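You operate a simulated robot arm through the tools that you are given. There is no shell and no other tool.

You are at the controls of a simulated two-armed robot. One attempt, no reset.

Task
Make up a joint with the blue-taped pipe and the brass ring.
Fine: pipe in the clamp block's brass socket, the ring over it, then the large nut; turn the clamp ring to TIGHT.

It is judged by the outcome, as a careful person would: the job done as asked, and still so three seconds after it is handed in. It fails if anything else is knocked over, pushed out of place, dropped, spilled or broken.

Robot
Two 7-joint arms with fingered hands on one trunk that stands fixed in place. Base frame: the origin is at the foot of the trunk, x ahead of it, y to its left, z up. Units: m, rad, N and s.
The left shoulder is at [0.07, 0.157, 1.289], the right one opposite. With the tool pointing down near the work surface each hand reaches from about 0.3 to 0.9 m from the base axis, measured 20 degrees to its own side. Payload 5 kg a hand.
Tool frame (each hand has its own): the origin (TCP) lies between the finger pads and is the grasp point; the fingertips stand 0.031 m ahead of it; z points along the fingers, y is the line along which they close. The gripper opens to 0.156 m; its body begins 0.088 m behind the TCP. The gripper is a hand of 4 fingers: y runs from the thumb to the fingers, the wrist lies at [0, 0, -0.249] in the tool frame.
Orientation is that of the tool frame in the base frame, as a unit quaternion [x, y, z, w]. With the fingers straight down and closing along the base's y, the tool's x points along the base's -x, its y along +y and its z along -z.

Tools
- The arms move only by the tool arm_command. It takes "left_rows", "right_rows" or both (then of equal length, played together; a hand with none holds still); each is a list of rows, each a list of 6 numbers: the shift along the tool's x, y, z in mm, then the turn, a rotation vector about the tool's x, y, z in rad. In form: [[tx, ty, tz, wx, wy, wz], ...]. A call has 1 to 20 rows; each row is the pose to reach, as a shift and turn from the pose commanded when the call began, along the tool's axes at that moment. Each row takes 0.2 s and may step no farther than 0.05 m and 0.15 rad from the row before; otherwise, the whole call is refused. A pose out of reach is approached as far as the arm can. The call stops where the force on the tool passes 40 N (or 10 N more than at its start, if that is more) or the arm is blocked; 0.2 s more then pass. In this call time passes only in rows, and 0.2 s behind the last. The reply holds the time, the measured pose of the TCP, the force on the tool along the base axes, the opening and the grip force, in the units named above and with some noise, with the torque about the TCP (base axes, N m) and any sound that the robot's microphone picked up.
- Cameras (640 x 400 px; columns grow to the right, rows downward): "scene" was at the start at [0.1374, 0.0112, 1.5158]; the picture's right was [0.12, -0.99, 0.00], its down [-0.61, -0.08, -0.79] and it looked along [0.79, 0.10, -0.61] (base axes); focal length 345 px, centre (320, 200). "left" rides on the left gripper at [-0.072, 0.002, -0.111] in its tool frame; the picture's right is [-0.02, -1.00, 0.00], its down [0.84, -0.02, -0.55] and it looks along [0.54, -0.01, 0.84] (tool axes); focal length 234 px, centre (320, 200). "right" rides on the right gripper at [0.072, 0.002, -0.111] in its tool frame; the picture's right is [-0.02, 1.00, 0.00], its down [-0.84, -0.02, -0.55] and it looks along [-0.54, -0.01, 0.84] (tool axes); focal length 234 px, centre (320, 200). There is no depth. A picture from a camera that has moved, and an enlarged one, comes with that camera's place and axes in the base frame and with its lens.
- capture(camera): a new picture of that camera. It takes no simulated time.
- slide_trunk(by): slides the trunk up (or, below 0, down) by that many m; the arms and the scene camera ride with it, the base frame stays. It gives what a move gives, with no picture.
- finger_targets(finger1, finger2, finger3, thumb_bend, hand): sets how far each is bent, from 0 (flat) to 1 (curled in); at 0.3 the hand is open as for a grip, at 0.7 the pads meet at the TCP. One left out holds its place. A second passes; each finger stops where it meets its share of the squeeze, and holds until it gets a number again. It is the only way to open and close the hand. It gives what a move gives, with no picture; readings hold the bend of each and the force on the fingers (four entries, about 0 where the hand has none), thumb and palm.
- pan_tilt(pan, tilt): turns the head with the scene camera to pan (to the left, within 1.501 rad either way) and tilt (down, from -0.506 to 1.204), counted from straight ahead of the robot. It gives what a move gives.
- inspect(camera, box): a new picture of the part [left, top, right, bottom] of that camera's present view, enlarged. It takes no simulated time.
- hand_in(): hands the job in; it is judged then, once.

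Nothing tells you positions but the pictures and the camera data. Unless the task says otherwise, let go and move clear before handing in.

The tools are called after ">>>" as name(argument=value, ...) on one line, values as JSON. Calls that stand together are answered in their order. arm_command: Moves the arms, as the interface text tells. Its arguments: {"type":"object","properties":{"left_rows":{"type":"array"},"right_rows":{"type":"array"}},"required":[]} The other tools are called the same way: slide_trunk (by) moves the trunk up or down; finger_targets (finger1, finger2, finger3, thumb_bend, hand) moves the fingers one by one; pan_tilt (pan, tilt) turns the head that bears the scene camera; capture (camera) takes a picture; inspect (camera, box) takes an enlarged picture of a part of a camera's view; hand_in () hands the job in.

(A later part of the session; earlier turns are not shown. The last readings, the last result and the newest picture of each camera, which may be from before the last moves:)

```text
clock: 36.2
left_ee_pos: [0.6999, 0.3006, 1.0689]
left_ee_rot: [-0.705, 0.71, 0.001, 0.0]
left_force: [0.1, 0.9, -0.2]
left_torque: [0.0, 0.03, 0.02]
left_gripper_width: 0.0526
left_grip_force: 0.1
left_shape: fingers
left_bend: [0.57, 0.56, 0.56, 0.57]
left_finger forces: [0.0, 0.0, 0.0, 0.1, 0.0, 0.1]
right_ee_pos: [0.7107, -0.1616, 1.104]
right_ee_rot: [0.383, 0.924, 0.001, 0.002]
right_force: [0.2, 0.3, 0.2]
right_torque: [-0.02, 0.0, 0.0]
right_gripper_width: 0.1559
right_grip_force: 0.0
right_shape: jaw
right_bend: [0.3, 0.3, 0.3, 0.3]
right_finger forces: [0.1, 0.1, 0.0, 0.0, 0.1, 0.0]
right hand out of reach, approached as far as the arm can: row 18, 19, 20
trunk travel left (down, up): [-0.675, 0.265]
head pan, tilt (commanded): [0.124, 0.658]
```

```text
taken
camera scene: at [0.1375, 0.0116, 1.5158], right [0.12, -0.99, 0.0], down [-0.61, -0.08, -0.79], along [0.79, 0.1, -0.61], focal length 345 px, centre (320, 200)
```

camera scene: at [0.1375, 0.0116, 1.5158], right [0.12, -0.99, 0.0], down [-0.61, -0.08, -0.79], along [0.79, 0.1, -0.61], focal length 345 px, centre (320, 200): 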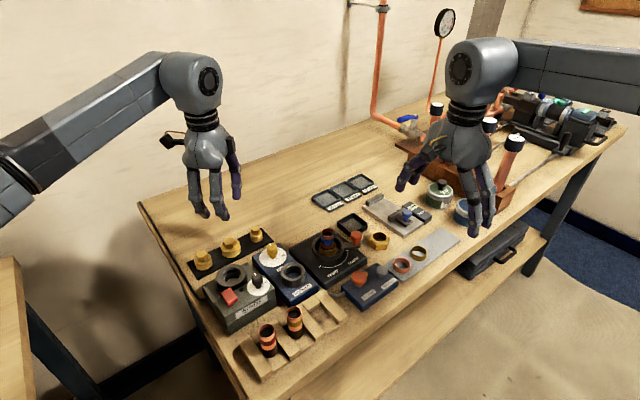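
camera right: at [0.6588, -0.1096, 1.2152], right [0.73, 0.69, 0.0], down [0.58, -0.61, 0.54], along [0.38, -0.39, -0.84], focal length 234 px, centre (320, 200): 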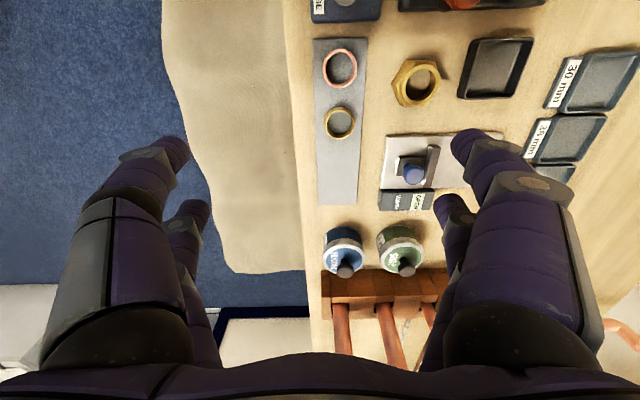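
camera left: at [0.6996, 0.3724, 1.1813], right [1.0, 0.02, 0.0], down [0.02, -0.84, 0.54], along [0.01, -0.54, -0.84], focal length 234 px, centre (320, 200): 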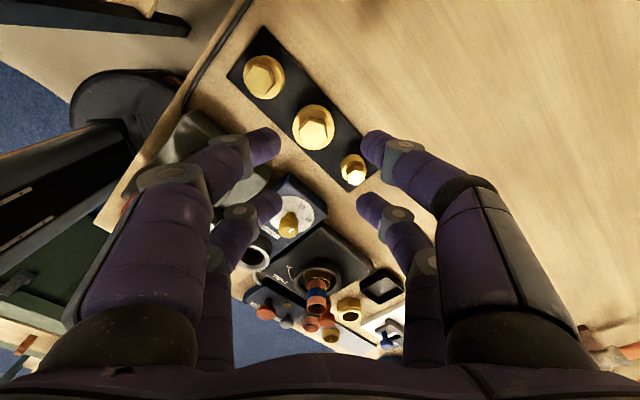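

The right arm can't comfortably hold that yaw there, so I'll turn it back to +45°, where the four fingers can cage the ring without touching its neighbour. The left camera now watches the clamp and pipe.

>>> arm_command(right_rows=[[0, 0, 0, 0, 0, -0.131], [0, 0, 0, 0, 0, -0.262], [0, 0, 0, 0, 0, -0.393], [0, 0, 0, 0, 0, -0.524], [0, 0, 0, 0, 0, -0.654], [0, 0, 0, 0, 0, -0.785], [0, 0, 0, 0, 0, -0.916], [0, 0, 0, 0, 0, -1.047], [0, 0, 0, 0, 0, -1.178], [0, 0, 0, 0, 0, -1.309], [0, 0, 0, 0, 0, -1.44], [0, 0, 0, 0, 0, -1.571]])

>>> finger_targets(hand="right", finger1=0.6, finger2=0.6, finger3=0.6, thumb_bend=0.6)

>>> capture(camera="right")

>>> inspect(camera="left", box=[230, 200, 430, 360])

```text
clock: 38.8
left_ee_pos: [0.7, 0.3002, 1.0699]
left_ee_rot: [-0.704, 0.711, 0.0, 0.0]
left_force: [0.7, 0.0, 0.1]
left_torque: [-0.05, -0.05, 0.01]
left_gripper_width: 0.0526
left_grip_force: 0.1
left_shape: fingers
left_bend: [0.57, 0.56, 0.56, 0.57]
left_finger forces: [0.0, 0.0, 0.1, 0.0, 0.0, 0.0]
right_ee_pos: [0.71, -0.1637, 1.1036]
right_ee_rot: [-0.383, 0.924, 0.0, 0.001]
right_force: [-0.7, 0.3, 0.1]
right_torque: [0.03, 0.02, -0.01]
right_gripper_width: 0.1559
right_grip_force: 0.0
right_shape: jaw
right_bend: [0.3, 0.3, 0.3, 0.3]
right_finger forces: [0.1, 0.1, 0.1, 0.0, 0.0, 0.0]
trunk travel left (down, up): [-0.675, 0.265]
head pan, tilt (commanded): [0.124, 0.658]
```

```text
clock: 39.8
left_ee_pos: [0.6994, 0.2995, 1.0694]
left_ee_rot: [-0.704, 0.71, 0.001, -0.001]
left_force: [0.2, 0.1, 0.7]
left_torque: [0.02, 0.02, 0.0]
left_gripper_width: 0.0527
left_grip_force: 0.1
left_shape: fingers
left_bend: [0.57, 0.56, 0.56, 0.57]
left_finger forces: [0.0, 0.0, 0.1, 0.0, 0.0, 0.0]
right_ee_pos: [0.7084, -0.1636, 1.104]
right_ee_rot: [-0.382, 0.924, 0.001, 0.001]
right_force: [-0.4, 0.3, 0.6]
right_torque: [-0.03, 0.01, -0.05]
right_gripper_width: 0.0422
right_grip_force: 0.1
right_shape: fingers
right_bend: [0.6, 0.6, 0.6, 0.6]
right_finger forces: [0.1, 0.1, 0.0, 0.0, 0.1, 0.0]
trunk travel left (down, up): [-0.675, 0.265]
head pan, tilt (commanded): [0.124, 0.658]
```

```text
taken
camera right: at [0.6567, -0.2127, 1.215], right [-0.69, 0.72, 0.0], down [0.61, 0.58, 0.55], along [0.4, 0.38, -0.84], focal length 234 px, centre (320, 200)
```

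right: 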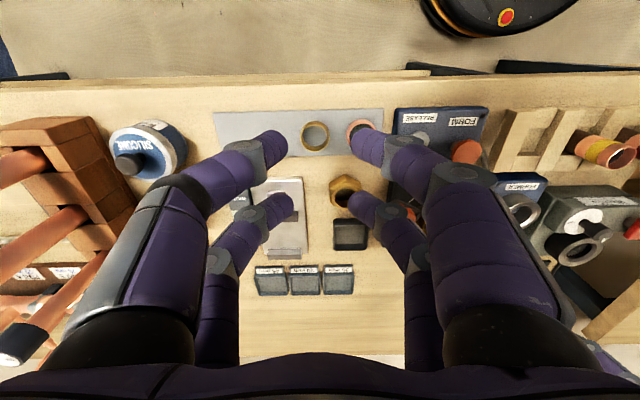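

```text
2.50 times, centred on (330, 280) of left
camera zoom: at [0.6998, 0.3717, 1.1814], right [1.0, 0.02, 0.0], down [0.01, -0.84, 0.54], along [0.01, -0.54, -0.84], focal length 585 px, centre (295, 0)
```

zoom: 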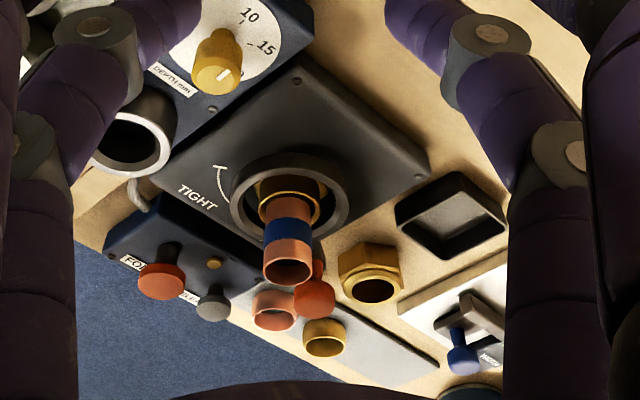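

I'll zoom the right camera on the brass ring and the nut to measure them.

>>> inspect(camera="right", box=[280, 100, 380, 180])

>>> inspect(camera="right", box=[310, 160, 380, 230])

>>> inspect(camera="scene", box=[360, 220, 450, 290])

```text
5.00 times, centred on (330, 140) of right
camera zoom: at [0.6567, -0.2127, 1.215], right [-0.69, 0.72, 0.0], down [0.61, 0.58, 0.55], along [0.4, 0.38, -0.84], focal length 1171 px, centre (270, 500)
```

zoom: 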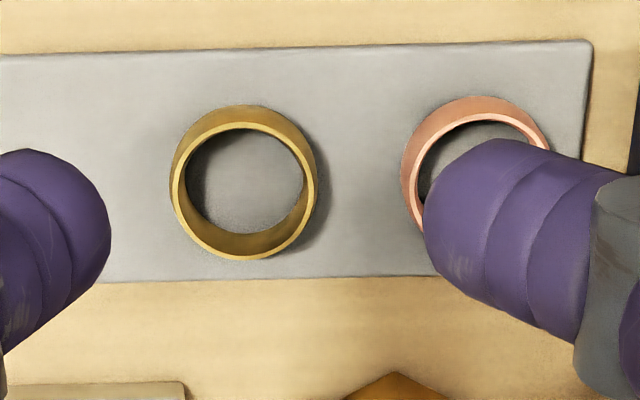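

```text
5.71 times, centred on (345, 195) of right
camera zoom: at [0.6567, -0.2127, 1.215], right [-0.69, 0.72, 0.0], down [0.61, 0.58, 0.55], along [0.4, 0.38, -0.84], focal length 1338 px, centre (177, 229)
```

zoom: 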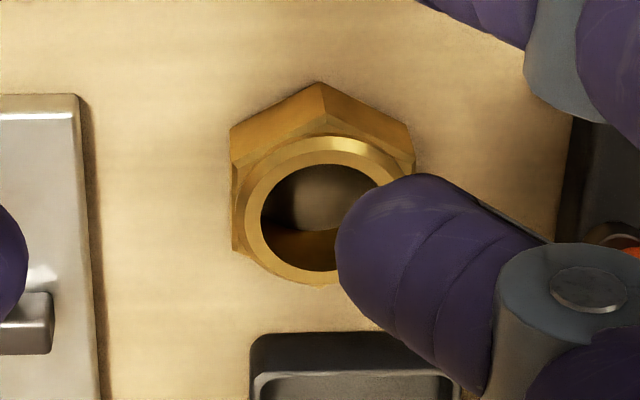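

```text
5.71 times, centred on (405, 255) of scene
camera zoom: at [0.1375, 0.0112, 1.5158], right [0.12, -0.99, 0.0], down [-0.61, -0.08, -0.79], along [0.79, 0.1, -0.61], focal length 1972 px, centre (-166, -114)
```

zoom: 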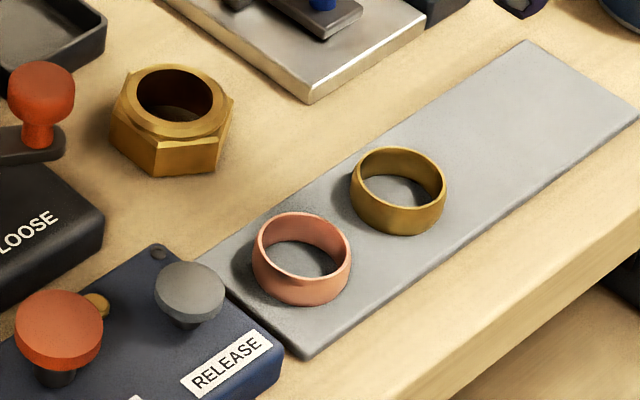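

The brass ring's top is at about (0.730, -0.150, 0.924), and the nut is at about (0.761, -0.060) with its top near 0.930. I'll centre the right hand over the brass ring and come down part way.

>>> arm_command(right_rows=[[-12, -2.6, 0, 0, 0, 0], [-24.4, -5.2, 0, 0, 0, 0], [-24.4, -5.2, 30, 0, 0, 0], [-24.4, -5.2, 60, 0, 0, 0], [-24.4, -5.2, 90, 0, 0, 0], [-24.4, -5.2, 120, 0, 0, 0]])

>>> capture(camera="right")

>>> inspect(camera="right", box=[240, 100, 400, 240])

>>> inspect(camera="scene", box=[340, 180, 480, 300])

```text
clock: 41.2
left_ee_pos: [0.7012, 0.3001, 1.0708]
left_ee_rot: [-0.704, 0.71, 0.0, 0.001]
left_force: [0.4, 0.0, -0.2]
left_torque: [0.02, 0.03, 0.01]
left_gripper_width: 0.0523
left_grip_force: 0.1
left_shape: fingers
left_bend: [0.57, 0.56, 0.56, 0.57]
left_finger forces: [0.1, 0.0, 0.1, 0.0, 0.0, 0.0]
right_ee_pos: [0.6904, -0.1775, 1.0014]
right_ee_rot: [-0.383, 0.924, 0.0, 0.002]
right_force: [0.1, -0.3, -0.6]
right_torque: [-0.02, 0.01, 0.03]
right_gripper_width: 0.042
right_grip_force: 0.1
right_shape: fingers
right_bend: [0.6, 0.6, 0.6, 0.6]
right_finger forces: [0.0, 0.1, 0.1, 0.0, 0.0, 0.0]
right hand out of reach, approached as far as the arm can: row 1, 2, 3, 4, 5, 6
trunk travel left (down, up): [-0.675, 0.265]
head pan, tilt (commanded): [0.124, 0.658]
```

```text
taken
camera right: at [0.6384, -0.2273, 1.1123], right [-0.69, 0.72, 0.0], down [0.61, 0.58, 0.55], along [0.4, 0.38, -0.84], focal length 234 px, centre (320, 200)
```

right: 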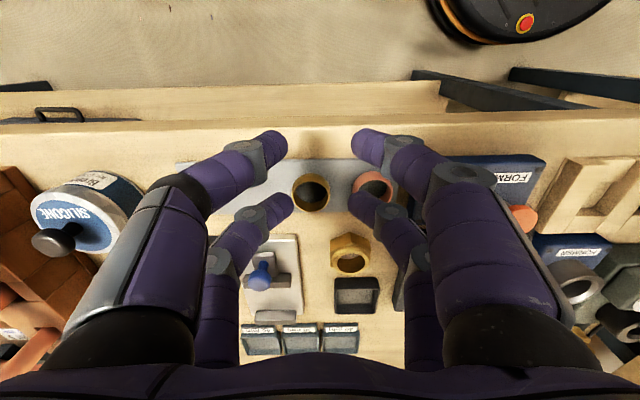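

```text
2.86 times, centred on (320, 170) of right
camera zoom: at [0.6384, -0.2273, 1.1123], right [-0.69, 0.72, 0.0], down [0.61, 0.58, 0.55], along [0.4, 0.38, -0.84], focal length 669 px, centre (320, 286)
```

zoom: 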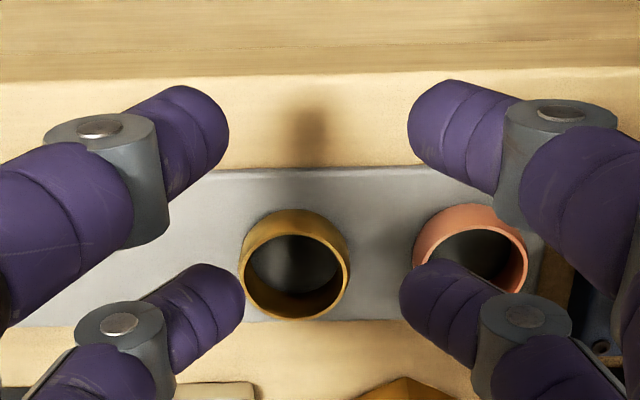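

```text
3.33 times, centred on (410, 240) of scene
camera zoom: at [0.1379, 0.0108, 1.5158], right [0.12, -0.99, 0.0], down [-0.61, -0.08, -0.79], along [0.79, 0.1, -0.61], focal length 1150 px, centre (20, 67)
```

zoom: 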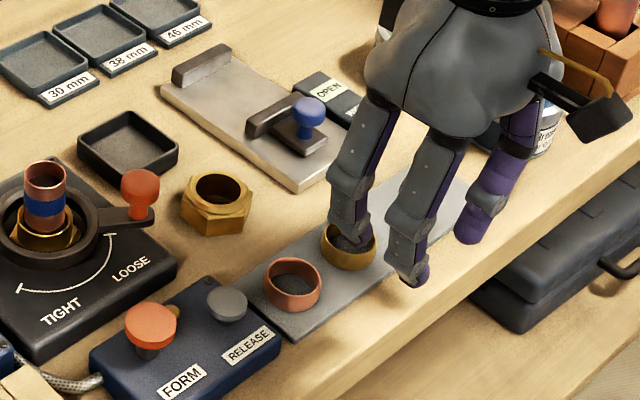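

The right arm stopped short of the ring at about (0.690, -0.178), so it has a reach limit in this posture. I'll rise and test whether yaw 0 lets it reach further.

>>> arm_command(right_rows=[[0, 0, -30, 0, 0, 0], [0, 0, -60, 0, 0, 0.13], [-10, -2, -90, 0, 0, 0.26], [-20, -4, -100, 0, 0, 0.39], [-30, -6, -100, 0, 0, 0.52], [-40, -8, -100, 0, 0, 0.65], [-47.7, -8.9, -100, 0, 0, 0.785]])

>>> capture(camera="scene")

```text
clock: 42.8
left_ee_pos: [0.6997, 0.2992, 1.0698]
left_ee_rot: [-0.704, 0.71, 0.0, 0.001]
left_force: [-0.1, -0.3, 0.2]
left_torque: [0.01, -0.01, 0.01]
left_gripper_width: 0.0525
left_grip_force: 0.1
left_shape: fingers
left_bend: [0.57, 0.56, 0.56, 0.57]
left_finger forces: [0.0, 0.0, 0.1, 0.0, 0.0, 0.0]
right_ee_pos: [0.7104, -0.1644, 1.1058]
right_ee_rot: [0.002, 1.0, 0.001, 0.002]
right_force: [0.8, -0.4, -0.5]
right_torque: [0.0, 0.02, 0.0]
right_gripper_width: 0.0419
right_grip_force: 0.0
right_shape: fingers
right_bend: [0.6, 0.6, 0.6, 0.6]
right_finger forces: [0.1, 0.0, 0.0, 0.0, 0.0, 0.1]
right hand out of reach, approached as far as the arm can: row 5, 6, 7
trunk travel left (down, up): [-0.675, 0.265]
head pan, tilt (commanded): [0.124, 0.658]
```

```text
taken
camera scene: at [0.1377, 0.0112, 1.5158], right [0.12, -0.99, 0.0], down [-0.61, -0.08, -0.79], along [0.79, 0.1, -0.61], focal length 345 px, centre (320, 200)
```

scene: 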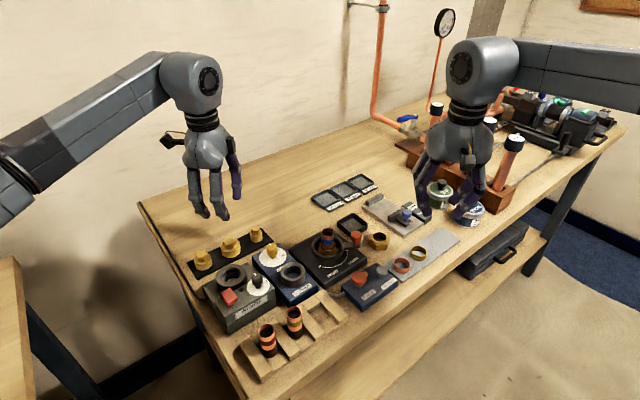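

The reach limit looks the same at every yaw, so it's probably the arm's posture. I'll look at the right arm's elbow with the head camera.

>>> pan_tilt(pan=-0.6, tilt=0.35)

>>> capture(camera="scene")

>>> pan_tilt(pan=0.8, tilt=0.35)

>>> capture(camera="scene")

>>> pan_tilt(pan=0.124, tilt=0.658)

```text
clock: 43.9
left_ee_pos: [0.6994, 0.3005, 1.0689]
left_ee_rot: [-0.704, 0.71, 0.0, -0.001]
left_force: [1.0, 0.9, 0.1]
left_torque: [0.0, 0.01, -0.02]
left_gripper_width: 0.0527
left_grip_force: 0.0
left_shape: fingers
left_bend: [0.57, 0.56, 0.56, 0.57]
left_finger forces: [0.0, 0.1, 0.0, 0.1, 0.1, 0.1]
right_ee_pos: [0.7096, -0.1644, 1.1042]
right_ee_rot: [0.001, 1.0, 0.002, 0.002]
right_force: [0.3, -0.2, 0.7]
right_torque: [0.0, 0.03, -0.02]
right_gripper_width: 0.0419
right_grip_force: 0.0
right_shape: fingers
right_bend: [0.6, 0.6, 0.6, 0.6]
right_finger forces: [0.1, 0.0, 0.1, 0.0, 0.0, 0.0]
trunk travel left (down, up): [-0.675, 0.265]
head pan, tilt (commanded): [-0.6, 0.351]
```

```text
taken
camera scene: at [0.1286, -0.052, 1.5435], right [-0.56, -0.83, 0.0], down [-0.28, 0.19, -0.94], along [0.78, -0.53, -0.34], focal length 345 px, centre (320, 200)
```

scene: 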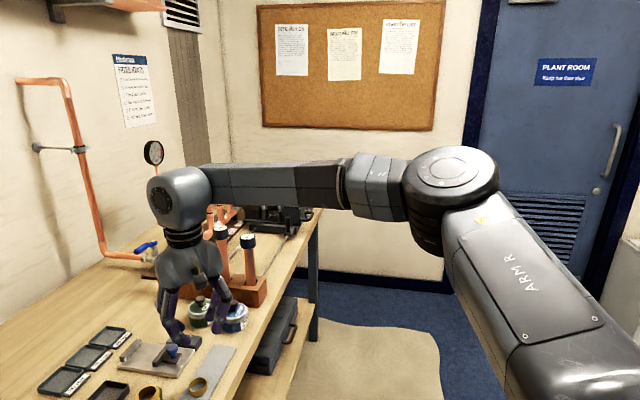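

```text
clock: 45.4
left_ee_pos: [0.7005, 0.2995, 1.0679]
left_ee_rot: [-0.704, 0.71, 0.0, 0.0]
left_force: [-0.1, -0.3, -0.1]
left_torque: [-0.02, 0.0, 0.01]
left_gripper_width: 0.0525
left_grip_force: 0.1
left_shape: fingers
left_bend: [0.57, 0.56, 0.56, 0.57]
left_finger forces: [0.0, 0.0, 0.1, 0.0, 0.1, 0.0]
right_ee_pos: [0.7106, -0.1642, 1.1047]
right_ee_rot: [0.0, 1.0, 0.001, 0.002]
right_force: [0.0, 0.2, 0.3]
right_torque: [0.0, 0.0, 0.01]
right_gripper_width: 0.042
right_grip_force: 0.0
right_shape: fingers
right_bend: [0.6, 0.6, 0.6, 0.6]
right_finger forces: [0.1, 0.1, 0.0, 0.0, 0.0, 0.0]
trunk travel left (down, up): [-0.675, 0.265]
head pan, tilt (commanded): [0.799, 0.351]
```

```text
taken
camera scene: at [0.1166, 0.0672, 1.5436], right [0.72, -0.7, 0.0], down [-0.24, -0.25, -0.94], along [0.66, 0.67, -0.34], focal length 345 px, centre (320, 200)
```

scene: 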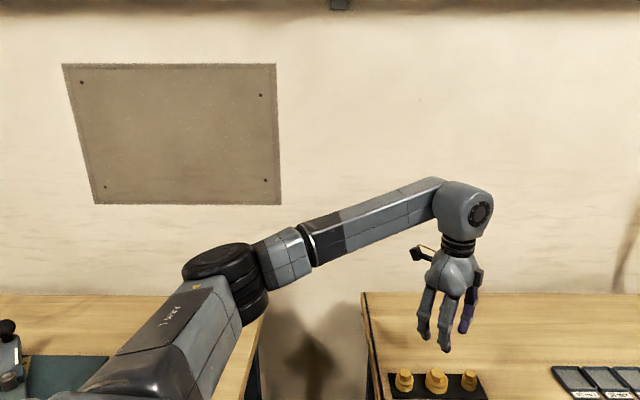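

```text
clock: 46.5
left_ee_pos: [0.6992, 0.2996, 1.0696]
left_ee_rot: [-0.704, 0.71, 0.0, 0.0]
left_force: [0.1, -1.1, -0.2]
left_torque: [-0.03, 0.04, 0.0]
left_gripper_width: 0.0526
left_grip_force: 0.0
left_shape: fingers
left_bend: [0.57, 0.56, 0.56, 0.57]
left_finger forces: [0.0, 0.1, 0.0, 0.0, 0.0, 0.1]
right_ee_pos: [0.71, -0.1646, 1.1053]
right_ee_rot: [0.001, 1.0, 0.001, 0.002]
right_force: [0.1, -0.1, -0.3]
right_torque: [-0.03, -0.01, 0.05]
right_gripper_width: 0.0422
right_grip_force: 0.1
right_shape: fingers
right_bend: [0.6, 0.6, 0.6, 0.6]
right_finger forces: [0.1, 0.0, 0.1, 0.0, 0.0, 0.1]
trunk travel left (down, up): [-0.675, 0.265]
head pan, tilt (commanded): [0.124, 0.658]
```

The right elbow is swung well out to the side and is not near full stretch, so posture is the limit. I'll go back toward the starting pose and approach again from higher up to see how far it reaches.

>>> arm_command(right_rows=[[40, 0, -30, 0, 0, 0], [80, 0, -60, 0, 0, 0], [120, 0, -90, 0, 0, 0], [160, 0, -110, 0, 0, 0], [190, 0, -115, 0, 0, 0], [190, 40, -115, 0, 0, 0], [190, 80, -115, 0, 0, 0], [190, 110, -115, 0, 0, 0], [150, 110, -100, 0, 0, 0], [110, 110, -80, 0, 0, 0], [70, 110, -60, 0, 0, 0], [30, 110, -40, 0, 0, 0], [0, 105, -40, 0, 0, 0], [-25, 100, -40, 0, 0, 0], [-50, 95, -40, 0, 0, 0]])

>>> capture(camera="scene")

```text
clock: 49.7
left_ee_pos: [0.7011, 0.3002, 1.0691]
left_ee_rot: [-0.704, 0.71, 0.001, 0.0]
left_force: [0.6, 0.3, 0.0]
left_torque: [-0.01, 0.02, 0.01]
left_gripper_width: 0.0526
left_grip_force: 0.1
left_shape: fingers
left_bend: [0.57, 0.56, 0.56, 0.57]
left_finger forces: [0.1, 0.0, 0.0, 0.1, 0.0, 0.0]
right_ee_pos: [0.6833, -0.1252, 1.1469]
right_ee_rot: [0.0, 1.0, 0.001, 0.001]
right_force: [0.6, 0.0, 0.7]
right_torque: [0.01, 0.01, 0.0]
right_gripper_width: 0.042
right_grip_force: 0.0
right_shape: fingers
right_bend: [0.6, 0.6, 0.6, 0.6]
right_finger forces: [0.0, 0.0, 0.0, 0.0, 0.0, 0.0]
right hand out of reach, approached as far as the arm can: row 11, 12, 13, 14, 15
trunk travel left (down, up): [-0.675, 0.265]
head pan, tilt (commanded): [0.124, 0.658]
```

```text
taken
camera scene: at [0.138, 0.0108, 1.5157], right [0.12, -0.99, 0.0], down [-0.61, -0.08, -0.79], along [0.78, 0.1, -0.61], focal length 345 px, centre (320, 200)
```

scene: 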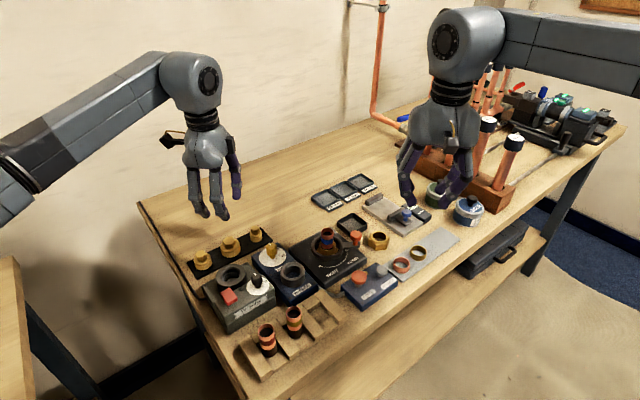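

The right arm is limited to the near side of the bench and cannot reach the socket. The left arm reached the socket easily, so I'll park the right hand clear and test how far the left can go toward the ring.

>>> arm_command(left_rows=[[0, 0, -20, 0, 0, 0], [0, 0, -40, 0, 0, 0], [0, 0, -60, 0, 0, 0], [18.8, 0, -60, 0, 0, 0.1386], [37.6, 0, -60, 0, 0, 0.2772], [56.5, 0, -60, 0, 0, 0.4158], [75.3, 0, -60, 0, 0, 0.5544], [94, 0, -60, 0, 0, 0.693], [113, 0, -60, 0, 0, 0.8316], [132, 0, -60, 0, 0, 0.97], [150.6, 0, -60, 0, 0, 1.1088], [169.4, 0, -60, 0, 0, 1.2474], [188, 0, -60, 0, 0, 1.386], [207, 0, -60, 0, 0, 1.5246], [226, 0, -60, 0, 0, 1.663], [244.7, 0, -60, 0, 0, 1.8], [263.5, 0, -60, 0, 0, 1.94], [282, 0, -60, 0, 0, 2.079], [301, 0, -60, 0, 0, 2.2176], [320, 0, -60, 0, 0, 2.356]], right_rows=[[40, 0, -10, 0, 0, 0], [80, 0, -20, 0, 0, 0], [120, -10, -20, 0, 0, 0], [150, -40, -20, 0, 0, 0], [180, -70, -20, 0, 0, 0], [183, -100, -20, 0, 0, 0], [183, -130, -20, 0, 0, 0], [183, -160, -20, 0, 0, 0], [183, -190, -20, 0, 0, 0], [183, -200, -20, 0, 0, 0], [183, -200, -20, 0, 0, 0], [183, -200, -20, 0, 0, 0], [183, -200, -20, 0, 0, 0], [183, -200, -20, 0, 0, 0], [183, -200, -20, 0, 0, 0], [183, -200, -20, 0, 0, 0], [183, -200, -20, 0, 0, 0], [183, -200, -20, 0, 0, 0], [183, -200, -20, 0, 0, 0], [183, -200, -20, 0, 0, 0]])

>>> capture(camera="scene")

```text
clock: 53.9
left_ee_pos: [0.6973, -0.0202, 1.129]
left_ee_rot: [0.388, 0.922, 0.0, -0.001]
left_force: [-1.0, -0.2, -0.6]
left_torque: [0.01, 0.01, -0.01]
left_gripper_width: 0.0527
left_grip_force: 0.0
left_shape: fingers
left_bend: [0.57, 0.56, 0.56, 0.57]
left_finger forces: [0.0, 0.0, 0.0, 0.0, 0.0, 0.0]
right_ee_pos: [0.4995, -0.323, 1.1655]
right_ee_rot: [0.0, 1.0, 0.001, 0.0]
right_force: [-1.0, -0.4, -1.2]
right_torque: [0.03, 0.01, -0.03]
right_gripper_width: 0.0418
right_grip_force: 0.0
right_shape: fingers
right_bend: [0.6, 0.6, 0.6, 0.6]
right_finger forces: [0.1, 0.0, 0.0, 0.0, 0.0, 0.0]
trunk travel left (down, up): [-0.675, 0.265]
head pan, tilt (commanded): [0.124, 0.658]
```

```text
taken
camera scene: at [0.1374, 0.0096, 1.5158], right [0.12, -0.99, 0.0], down [-0.61, -0.07, -0.79], along [0.79, 0.1, -0.61], focal length 345 px, centre (320, 200)
```

scene: 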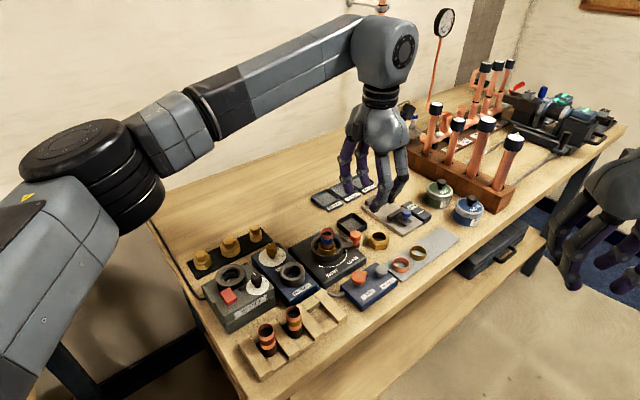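

The left arm reached there without complaint, so I'll continue it to above the brass ring.

>>> arm_command(left_rows=[[-23, -13.5, 0, 0, 0, 0], [-46, -27, 0, 0, 0, 0], [-69, -40.5, 0, 0, 0, 0], [-92, -54, 0, 0, 0, 0], [-114.7, -67.4, 0, 0, 0, 0]])

>>> capture(camera="left")

>>> capture(camera="scene")

```text
clock: 55.1
left_ee_pos: [0.7283, -0.1513, 1.1287]
left_ee_rot: [0.387, 0.922, 0.002, -0.001]
left_force: [0.8, -0.1, -0.4]
left_torque: [-0.01, -0.01, -0.02]
left_gripper_width: 0.0528
left_grip_force: 0.1
left_shape: fingers
left_bend: [0.57, 0.56, 0.56, 0.57]
left_finger forces: [0.0, 0.1, 0.1, 0.1, 0.0, 0.0]
right_ee_pos: [0.4991, -0.3258, 1.1649]
right_ee_rot: [0.0, 1.0, 0.001, 0.0]
right_force: [-0.3, 0.0, -0.1]
right_torque: [0.03, 0.0, -0.01]
right_gripper_width: 0.042
right_grip_force: 0.1
right_shape: fingers
right_bend: [0.6, 0.6, 0.6, 0.6]
right_finger forces: [0.0, 0.1, 0.0, 0.0, 0.0, 0.0]
trunk travel left (down, up): [-0.675, 0.265]
head pan, tilt (commanded): [0.124, 0.658]
```

```text
taken
camera left: at [0.7818, -0.2021, 1.2421], right [-0.7, -0.72, 0.0], down [-0.6, 0.58, 0.55], along [-0.39, 0.38, -0.84], focal length 234 px, centre (320, 200)
```

left: 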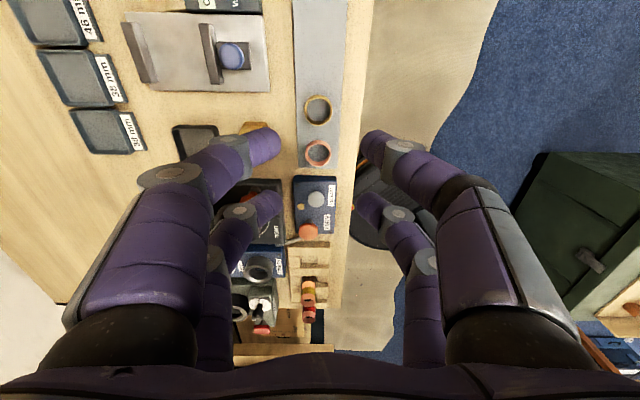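

```text
taken
camera scene: at [0.1367, 0.0076, 1.5158], right [0.12, -0.99, 0.0], down [-0.61, -0.07, -0.79], along [0.79, 0.1, -0.61], focal length 345 px, centre (320, 200)
```

scene: 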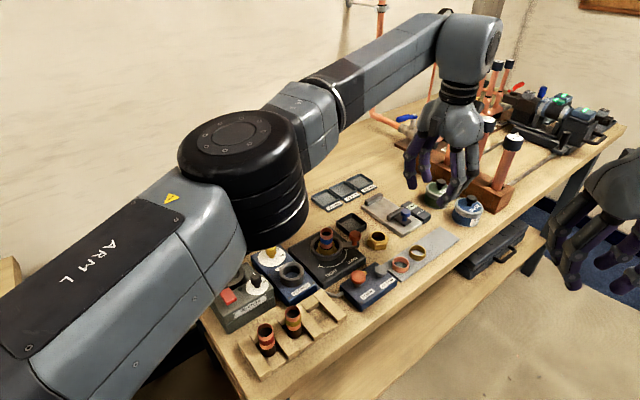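

The left arm reaches the brass ring. I'll zoom its camera to check alignment.

>>> inspect(camera="left", box=[270, 80, 370, 180])

```text
4.00 times, centred on (320, 130) of left
camera zoom: at [0.7818, -0.2021, 1.2421], right [-0.7, -0.72, 0.0], down [-0.6, 0.58, 0.55], along [-0.39, 0.38, -0.84], focal length 937 px, centre (320, 480)
```

zoom: 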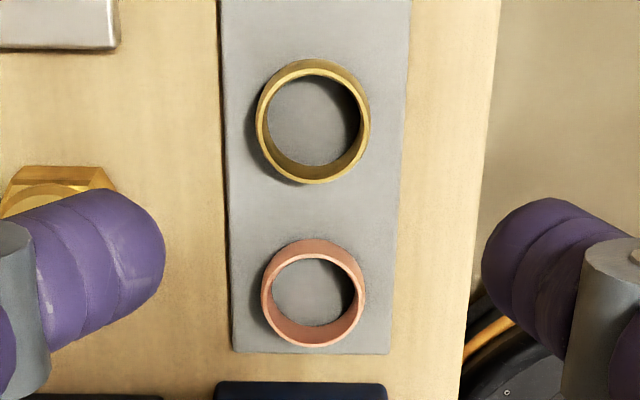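

The ring is close to the hand's axis. I'll descend part way and measure again from nearer.

>>> arm_command(left_rows=[[0, 0, 30, 0, 0, 0], [0, 0, 60, 0, 0, 0], [0, 0, 90, 0, 0, 0], [0, 0, 125, 0, 0, 0]])

>>> capture(camera="left")

>>> inspect(camera="left", box=[260, 90, 380, 200])

>>> inspect(camera="scene", box=[340, 170, 500, 300])

```text
clock: 56.1
left_ee_pos: [0.7309, -0.1479, 1.0056]
left_ee_rot: [0.387, 0.922, 0.0, 0.0]
left_force: [-0.8, 0.3, -0.1]
left_torque: [-0.01, 0.03, -0.02]
left_gripper_width: 0.0526
left_grip_force: 0.0
left_shape: fingers
left_bend: [0.57, 0.56, 0.56, 0.57]
left_finger forces: [0.1, 0.0, 0.0, 0.0, 0.0, 0.0]
right_ee_pos: [0.5006, -0.3225, 1.1653]
right_ee_rot: [0.0, 1.0, 0.001, 0.0]
right_force: [-0.1, 0.6, 0.6]
right_torque: [0.02, 0.02, 0.05]
right_gripper_width: 0.0418
right_grip_force: 0.0
right_shape: fingers
right_bend: [0.6, 0.6, 0.6, 0.6]
right_finger forces: [0.0, 0.0, 0.0, 0.0, 0.1, 0.0]
trunk travel left (down, up): [-0.675, 0.265]
head pan, tilt (commanded): [0.124, 0.658]
```

```text
taken
camera left: at [0.7838, -0.1983, 1.1159], right [-0.7, -0.72, 0.0], down [-0.6, 0.58, 0.55], along [-0.39, 0.38, -0.84], focal length 234 px, centre (320, 200)
```

left: 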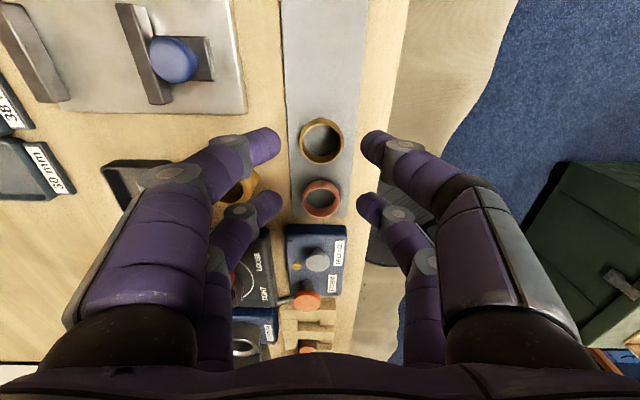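

```text
3.64 times, centred on (320, 145) of left
camera zoom: at [0.7838, -0.1983, 1.1159], right [-0.7, -0.72, 0.0], down [-0.6, 0.58, 0.55], along [-0.39, 0.38, -0.84], focal length 852 px, centre (320, 400)
```

zoom: 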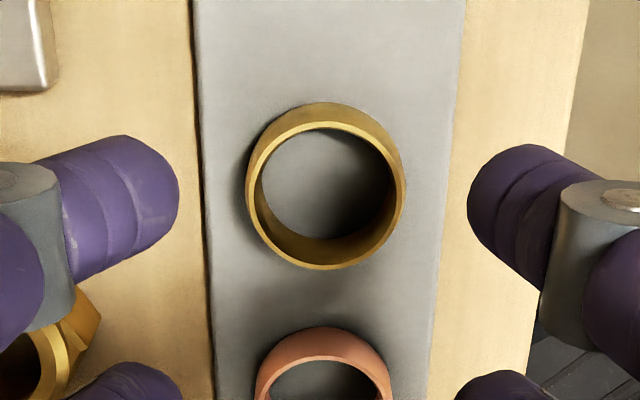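

```text
3.08 times, centred on (420, 235) of scene
camera zoom: at [0.1386, 0.0105, 1.5157], right [0.12, -0.99, 0.0], down [-0.61, -0.08, -0.79], along [0.78, 0.1, -0.61], focal length 1062 px, centre (12, 92)
```

zoom: 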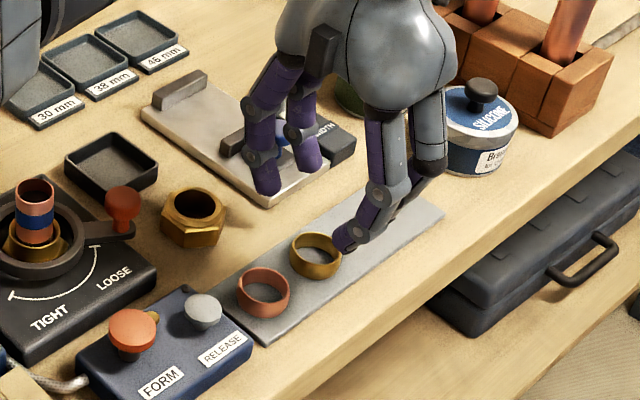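

The ring sits about 4 mm toward the bench's right end of the hand centre. I'll correct for that and descend to just above the plate.

>>> arm_command(left_rows=[[-4.1, -0.5, 15, 0, 0, 0], [-4.1, -0.5, 30, 0, 0, 0], [-4.1, -0.5, 44, 0, 0, 0], [-4.1, -0.5, 57, 0, 0, 0]])

>>> inspect(camera="left", box=[240, 110, 400, 250])

>>> inspect(camera="scene", box=[370, 210, 470, 290])

```text
clock: 57.1
left_ee_pos: [0.7322, -0.1521, 0.9471]
left_ee_rot: [0.387, 0.922, 0.001, 0.0]
left_force: [0.7, 0.8, 0.1]
left_torque: [0.01, 0.01, -0.01]
left_gripper_width: 0.0525
left_grip_force: 0.0
left_shape: fingers
left_bend: [0.57, 0.56, 0.56, 0.57]
left_finger forces: [0.1, 0.0, 0.1, 0.1, 0.0, 0.0]
right_ee_pos: [0.4997, -0.3225, 1.1656]
right_ee_rot: [0.0, 1.0, 0.0, 0.0]
right_force: [0.0, 0.1, 0.5]
right_torque: [0.0, -0.02, -0.01]
right_gripper_width: 0.0417
right_grip_force: 0.0
right_shape: fingers
right_bend: [0.6, 0.6, 0.6, 0.6]
right_finger forces: [0.0, 0.1, 0.1, 0.0, 0.0, 0.0]
trunk travel left (down, up): [-0.675, 0.265]
head pan, tilt (commanded): [0.124, 0.658]
```

```text
2.86 times, centred on (320, 180) of left
camera zoom: at [0.7849, -0.2021, 1.0591], right [-0.7, -0.72, 0.0], down [-0.6, 0.58, 0.55], along [-0.39, 0.38, -0.84], focal length 669 px, centre (320, 257)
```

zoom: 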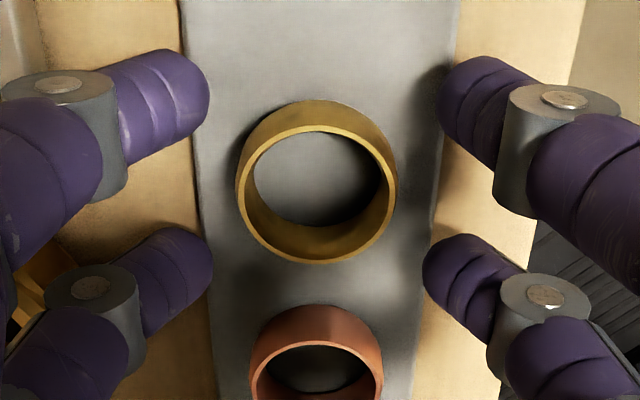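

```text
5.00 times, centred on (420, 250) of scene
camera zoom: at [0.1377, 0.0104, 1.5158], right [0.12, -0.99, 0.0], down [-0.61, -0.08, -0.79], along [0.78, 0.1, -0.61], focal length 1725 px, centre (-180, -50)
```

zoom: 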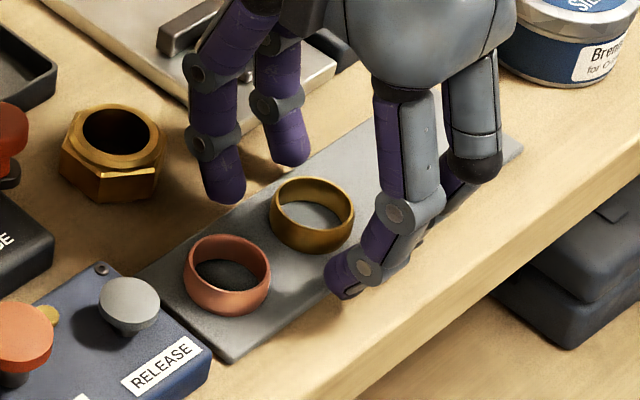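

The four fingers surround the brass ring nearly evenly. I'll go down the last few millimetres and begin closing evenly.

>>> arm_command(left_rows=[[0.5, 0, 2, 0, 0, 0], [1, 0, 3.5, 0, 0, 0]])

>>> finger_targets(hand="left", finger1=0.63, finger2=0.63, finger3=0.63, thumb_bend=0.63)

>>> inspect(camera="left", box=[240, 110, 400, 250])

```text
clock: 57.7
left_ee_pos: [0.7313, -0.1508, 0.9444]
left_ee_rot: [0.386, 0.922, 0.001, 0.0]
left_force: [0.4, -0.6, 0.3]
left_torque: [-0.03, 0.01, 0.01]
left_gripper_width: 0.0527
left_grip_force: 0.0
left_shape: fingers
left_bend: [0.57, 0.56, 0.56, 0.57]
left_finger forces: [0.1, 0.1, 0.1, 0.0, 0.0, 0.0]
right_ee_pos: [0.5006, -0.322, 1.1657]
right_ee_rot: [0.0, 1.0, 0.0, 0.0]
right_force: [-0.3, -0.4, 0.0]
right_torque: [0.02, 0.03, 0.0]
right_gripper_width: 0.0417
right_grip_force: 0.1
right_shape: fingers
right_bend: [0.6, 0.6, 0.6, 0.6]
right_finger forces: [0.0, 0.0, 0.0, 0.0, 0.1, 0.0]
trunk travel left (down, up): [-0.675, 0.265]
head pan, tilt (commanded): [0.124, 0.658]
```

```text
clock: 58.7
left_ee_pos: [0.7327, -0.1502, 0.9446]
left_ee_rot: [0.387, 0.922, 0.0, 0.0]
left_force: [3.7, 2.6, 0.2]
left_torque: [0.11, -0.14, 0.05]
left_gripper_width: 0.0378
left_grip_force: 2.0
left_shape: fingers
left_bend: [0.59, 0.63, 0.63, 0.63]
left_finger forces: [4.0, 0.1, 0.1, 0.0, 0.1, 0.0]
right_ee_pos: [0.5003, -0.3224, 1.1664]
right_ee_rot: [0.0, 1.0, 0.001, 0.0]
right_force: [-0.1, -0.2, -0.5]
right_torque: [-0.03, -0.03, -0.01]
right_gripper_width: 0.0418
right_grip_force: 0.0
right_shape: fingers
right_bend: [0.6, 0.6, 0.6, 0.6]
right_finger forces: [0.0, 0.0, 0.1, 0.1, 0.1, 0.1]
trunk travel left (down, up): [-0.675, 0.265]
head pan, tilt (commanded): [0.124, 0.658]
```

```text
2.86 times, centred on (320, 180) of left
camera zoom: at [0.7847, -0.2009, 1.056], right [-0.7, -0.72, 0.0], down [-0.6, 0.58, 0.55], along [-0.39, 0.38, -0.84], focal length 669 px, centre (320, 257)
```

zoom: 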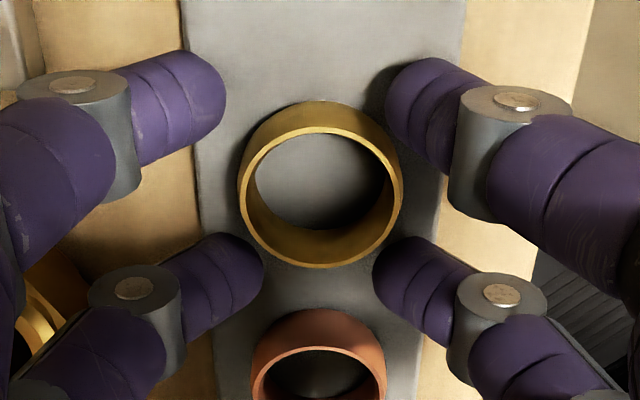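

Finger1 has caught the edge of the steel plate (4 N sideways). I'll back it off at once and raise the hand a few millimetres before closing again.

>>> finger_targets(hand="left", finger1=0.56)

>>> arm_command(left_rows=[[0, 0, -2.5, 0, 0, 0], [0, 0, -4.5, 0, 0, 0]])

>>> finger_targets(hand="left", finger1=0.6)

>>> inspect(camera="left", box=[240, 110, 400, 250])

>>> inspect(camera="scene", box=[370, 210, 470, 290])

```text
clock: 59.7
left_ee_pos: [0.7315, -0.1508, 0.9431]
left_ee_rot: [0.387, 0.922, 0.0, -0.001]
left_force: [-0.2, 0.3, -0.7]
left_torque: [0.02, 0.01, -0.06]
left_gripper_width: 0.0433
left_grip_force: 0.1
left_shape: fingers
left_bend: [0.56, 0.63, 0.63, 0.63]
left_finger forces: [0.0, 0.0, 0.1, 0.0, 0.0, 0.0]
right_ee_pos: [0.4999, -0.3226, 1.1654]
right_ee_rot: [0.0, 1.0, 0.0, 0.0]
right_force: [0.5, 0.3, 0.2]
right_torque: [-0.03, 0.01, 0.0]
right_gripper_width: 0.0419
right_grip_force: 0.1
right_shape: fingers
right_bend: [0.6, 0.6, 0.6, 0.6]
right_finger forces: [0.0, 0.0, 0.0, 0.0, 0.0, 0.0]
trunk travel left (down, up): [-0.675, 0.265]
head pan, tilt (commanded): [0.124, 0.658]
```

```text
clock: 60.3
left_ee_pos: [0.7314, -0.1512, 0.9483]
left_ee_rot: [0.386, 0.922, 0.0, 0.001]
left_force: [-0.2, 0.4, 0.1]
left_torque: [-0.03, 0.0, 0.03]
left_gripper_width: 0.0431
left_grip_force: 0.0
left_shape: fingers
left_bend: [0.56, 0.63, 0.63, 0.63]
left_finger forces: [0.0, 0.1, 0.0, 0.0, 0.0, 0.0]
right_ee_pos: [0.4997, -0.3229, 1.1657]
right_ee_rot: [0.0, 1.0, 0.0, -0.001]
right_force: [0.8, 0.1, -0.6]
right_torque: [0.01, 0.02, -0.03]
right_gripper_width: 0.0419
right_grip_force: 0.0
right_shape: fingers
right_bend: [0.6, 0.6, 0.6, 0.6]
right_finger forces: [0.0, 0.0, 0.0, 0.0, 0.0, 0.0]
trunk travel left (down, up): [-0.675, 0.265]
head pan, tilt (commanded): [0.124, 0.658]
```

```text
clock: 61.3
left_ee_pos: [0.7315, -0.1507, 0.9489]
left_ee_rot: [0.387, 0.922, 0.0, -0.001]
left_force: [0.5, -0.5, -0.3]
left_torque: [0.0, -0.04, 0.0]
left_gripper_width: 0.0364
left_grip_force: 0.0
left_shape: fingers
left_bend: [0.6, 0.63, 0.63, 0.63]
left_finger forces: [0.0, 0.0, 0.0, 0.1, 0.0, 0.0]
right_ee_pos: [0.4996, -0.3219, 1.1656]
right_ee_rot: [0.0, 1.0, 0.001, 0.001]
right_force: [-0.1, 0.1, -0.2]
right_torque: [-0.03, 0.0, 0.03]
right_gripper_width: 0.0419
right_grip_force: 0.1
right_shape: fingers
right_bend: [0.6, 0.6, 0.6, 0.6]
right_finger forces: [0.0, 0.1, 0.0, 0.0, 0.0, 0.0]
trunk travel left (down, up): [-0.675, 0.265]
head pan, tilt (commanded): [0.124, 0.658]
```

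```text
2.86 times, centred on (320, 180) of left
camera zoom: at [0.7844, -0.2015, 1.0605], right [-0.7, -0.72, 0.0], down [-0.6, 0.58, 0.55], along [-0.39, 0.38, -0.84], focal length 669 px, centre (320, 257)
```

zoom: 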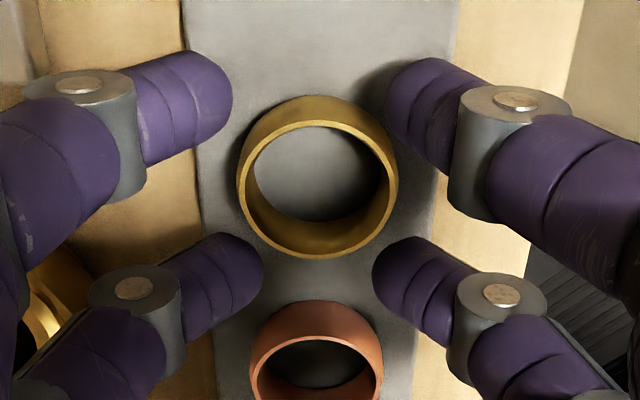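

```text
5.00 times, centred on (420, 250) of scene
camera zoom: at [0.1374, 0.0107, 1.5158], right [0.12, -0.99, 0.0], down [-0.61, -0.08, -0.79], along [0.79, 0.1, -0.61], focal length 1725 px, centre (-180, -50)
```

zoom: 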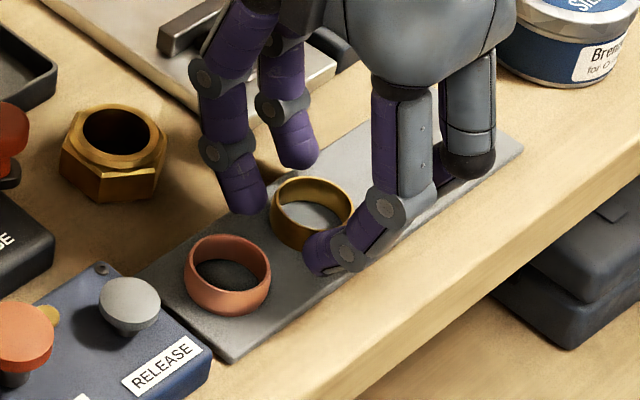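

Nothing has moved and finger1 is free. I'll bring all four tips inside the plate's edges at this height, then lower until the tips just touch the plate.

>>> finger_targets(hand="left", finger1=0.642, finger2=0.642, finger3=0.642, thumb_bend=0.642)

>>> inspect(camera="left", box=[240, 110, 400, 250])

```text
clock: 62.3
left_ee_pos: [0.7312, -0.1512, 0.9475]
left_ee_rot: [0.386, 0.922, 0.0, 0.001]
left_force: [0.0, -0.8, -0.1]
left_torque: [-0.03, -0.02, 0.01]
left_gripper_width: 0.027
left_grip_force: 0.0
left_shape: fingers
left_bend: [0.64, 0.64, 0.64, 0.64]
left_finger forces: [0.0, 0.0, 0.1, 0.1, 0.0, 0.0]
right_ee_pos: [0.4991, -0.3223, 1.1657]
right_ee_rot: [0.0, 1.0, 0.001, 0.0]
right_force: [0.0, -0.7, 0.1]
right_torque: [-0.02, 0.01, -0.01]
right_gripper_width: 0.0417
right_grip_force: 0.1
right_shape: fingers
right_bend: [0.6, 0.6, 0.6, 0.6]
right_finger forces: [0.0, 0.0, 0.1, 0.0, 0.1, 0.0]
trunk travel left (down, up): [-0.675, 0.265]
head pan, tilt (commanded): [0.124, 0.658]
```

```text
2.86 times, centred on (320, 180) of left
camera zoom: at [0.7844, -0.2016, 1.0605], right [-0.7, -0.72, 0.0], down [-0.6, 0.58, 0.55], along [-0.39, 0.38, -0.84], focal length 669 px, centre (320, 257)
```

zoom: 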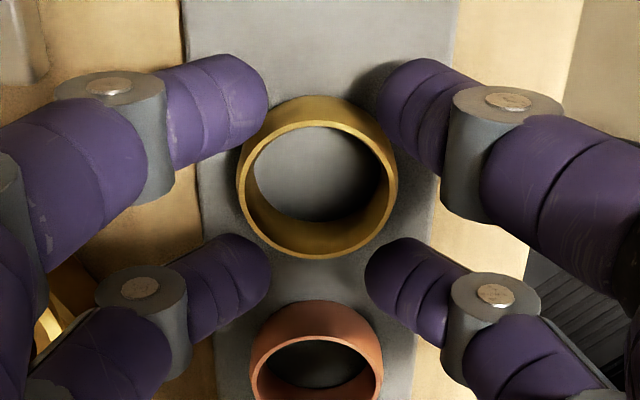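

All tips are now over the plate without contact. I'll lower in 1 mm steps until I feel the plate.

>>> arm_command(left_rows=[[0, 0, 1, 0, 0, 0], [0, 0, 2, 0, 0, 0], [0, 0, 3, 0, 0, 0]])

>>> arm_command(left_rows=[[0, 0, 1, 0, 0, 0], [0, 0, 2, 0, 0, 0]])

```text
clock: 63.1
left_ee_pos: [0.7306, -0.1519, 0.9456]
left_ee_rot: [0.387, 0.922, 0.001, 0.001]
left_force: [-0.5, 0.8, 0.5]
left_torque: [0.0, 0.04, 0.0]
left_gripper_width: 0.0269
left_grip_force: 0.0
left_shape: fingers
left_bend: [0.64, 0.64, 0.64, 0.64]
left_finger forces: [0.0, 0.0, 0.1, 0.1, 0.0, 0.0]
right_ee_pos: [0.4995, -0.3218, 1.1651]
right_ee_rot: [0.0, 1.0, 0.001, 0.0]
right_force: [0.2, -0.4, -0.1]
right_torque: [0.0, 0.01, 0.03]
right_gripper_width: 0.0417
right_grip_force: 0.1
right_shape: fingers
right_bend: [0.6, 0.6, 0.6, 0.6]
right_finger forces: [0.0, 0.1, 0.1, 0.0, 0.1, 0.0]
trunk travel left (down, up): [-0.675, 0.265]
head pan, tilt (commanded): [0.124, 0.658]
```

```text
clock: 63.7
left_ee_pos: [0.7314, -0.151, 0.9429]
left_ee_rot: [0.387, 0.922, 0.0, 0.0]
left_force: [0.0, -0.7, 0.5]
left_torque: [0.0, -0.02, 0.0]
left_gripper_width: 0.0268
left_grip_force: 0.1
left_shape: fingers
left_bend: [0.64, 0.64, 0.64, 0.64]
left_finger forces: [0.1, 0.1, 0.0, 0.0, 0.0, 0.1]
right_ee_pos: [0.4986, -0.3235, 1.1655]
right_ee_rot: [0.0, 1.0, 0.001, 0.0]
right_force: [-0.5, 0.4, 0.8]
right_torque: [-0.01, 0.0, 0.04]
right_gripper_width: 0.0419
right_grip_force: 0.1
right_shape: fingers
right_bend: [0.6, 0.6, 0.6, 0.6]
right_finger forces: [0.1, 0.0, 0.0, 0.0, 0.1, 0.0]
trunk travel left (down, up): [-0.675, 0.265]
head pan, tilt (commanded): [0.124, 0.658]
```

No contact yet at 0.943, so I'll keep lowering gently.

>>> arm_command(left_rows=[[0, 0, 1, 0, 0, 0], [0, 0, 2, 0, 0, 0]])

>>> arm_command(left_rows=[[0, 0, 1, 0, 0, 0], [0, 0, 2, 0, 0, 0]])

>>> inspect(camera="left", box=[240, 110, 400, 250])

>>> inspect(camera="scene", box=[380, 220, 460, 285])

```text
clock: 64.3
left_ee_pos: [0.7309, -0.1505, 0.9431]
left_ee_rot: [0.387, 0.922, 0.001, 0.0]
left_force: [0.0, 0.2, 4.4]
left_torque: [0.1, 0.01, 0.0]
left_gripper_width: 0.027
left_grip_force: 2.6
left_shape: fingers
left_bend: [0.64, 0.64, 0.64, 0.64]
left_finger forces: [1.4, 2.0, 1.9, 0.0, 0.0, 0.0]
right_ee_pos: [0.4998, -0.3225, 1.1648]
right_ee_rot: [0.0, 1.0, 0.001, 0.0]
right_force: [-0.1, 0.6, 0.1]
right_torque: [-0.03, 0.01, 0.0]
right_gripper_width: 0.0416
right_grip_force: 0.0
right_shape: fingers
right_bend: [0.6, 0.6, 0.6, 0.6]
right_finger forces: [0.1, 0.0, 0.1, 0.1, 0.0, 0.1]
trunk travel left (down, up): [-0.675, 0.265]
head pan, tilt (commanded): [0.124, 0.658]
```

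```text
clock: 64.9
left_ee_pos: [0.7304, -0.1513, 0.9442]
left_ee_rot: [0.387, 0.922, 0.0, 0.002]
left_force: [3.2, -1.0, 16.3]
left_torque: [0.12, -0.07, 0.03]
left_gripper_width: 0.0269
left_grip_force: 8.9
left_shape: fingers
left_bend: [0.64, 0.64, 0.64, 0.64]
left_finger forces: [4.4, 6.4, 5.1, 0.0, 1.5, 0.1]
right_ee_pos: [0.4976, -0.3222, 1.1684]
right_ee_rot: [-0.001, 1.0, 0.001, 0.001]
right_force: [-0.5, -0.1, 1.0]
right_torque: [-0.03, 0.06, 0.0]
right_gripper_width: 0.0418
right_grip_force: 0.0
right_shape: fingers
right_bend: [0.6, 0.6, 0.6, 0.6]
right_finger forces: [0.0, 0.0, 0.0, 0.0, 0.0, 0.0]
trunk travel left (down, up): [-0.675, 0.265]
head pan, tilt (commanded): [0.124, 0.658]
```

```text
2.86 times, centred on (320, 180) of left
camera zoom: at [0.7834, -0.2019, 1.0545], right [-0.7, -0.72, 0.0], down [-0.6, 0.58, 0.54], along [-0.39, 0.38, -0.84], focal length 669 px, centre (320, 257)
```

zoom: 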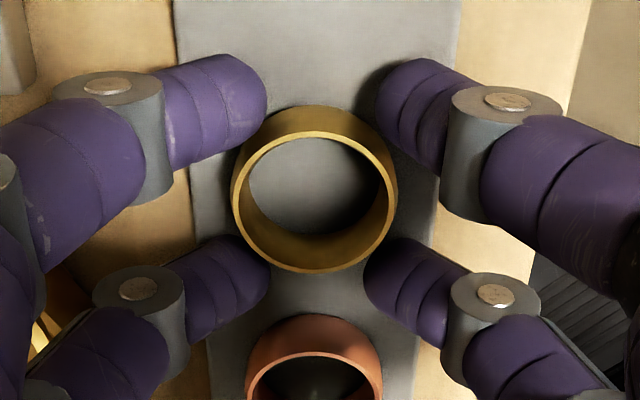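

```text
6.15 times, centred on (420, 252) of scene
camera zoom: at [0.1355, 0.0111, 1.5162], right [0.12, -0.99, 0.0], down [-0.61, -0.08, -0.79], along [0.79, 0.1, -0.61], focal length 2124 px, centre (-295, -123)
```

zoom: 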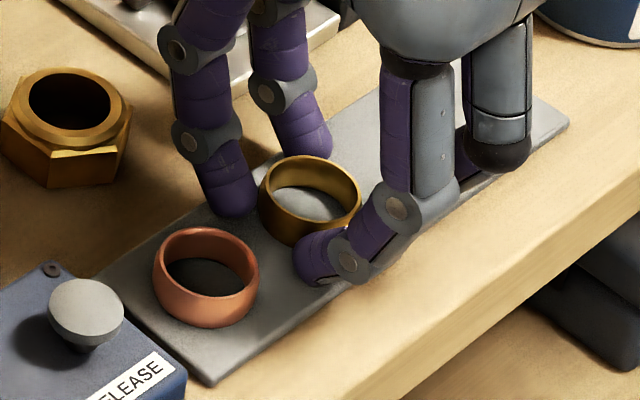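

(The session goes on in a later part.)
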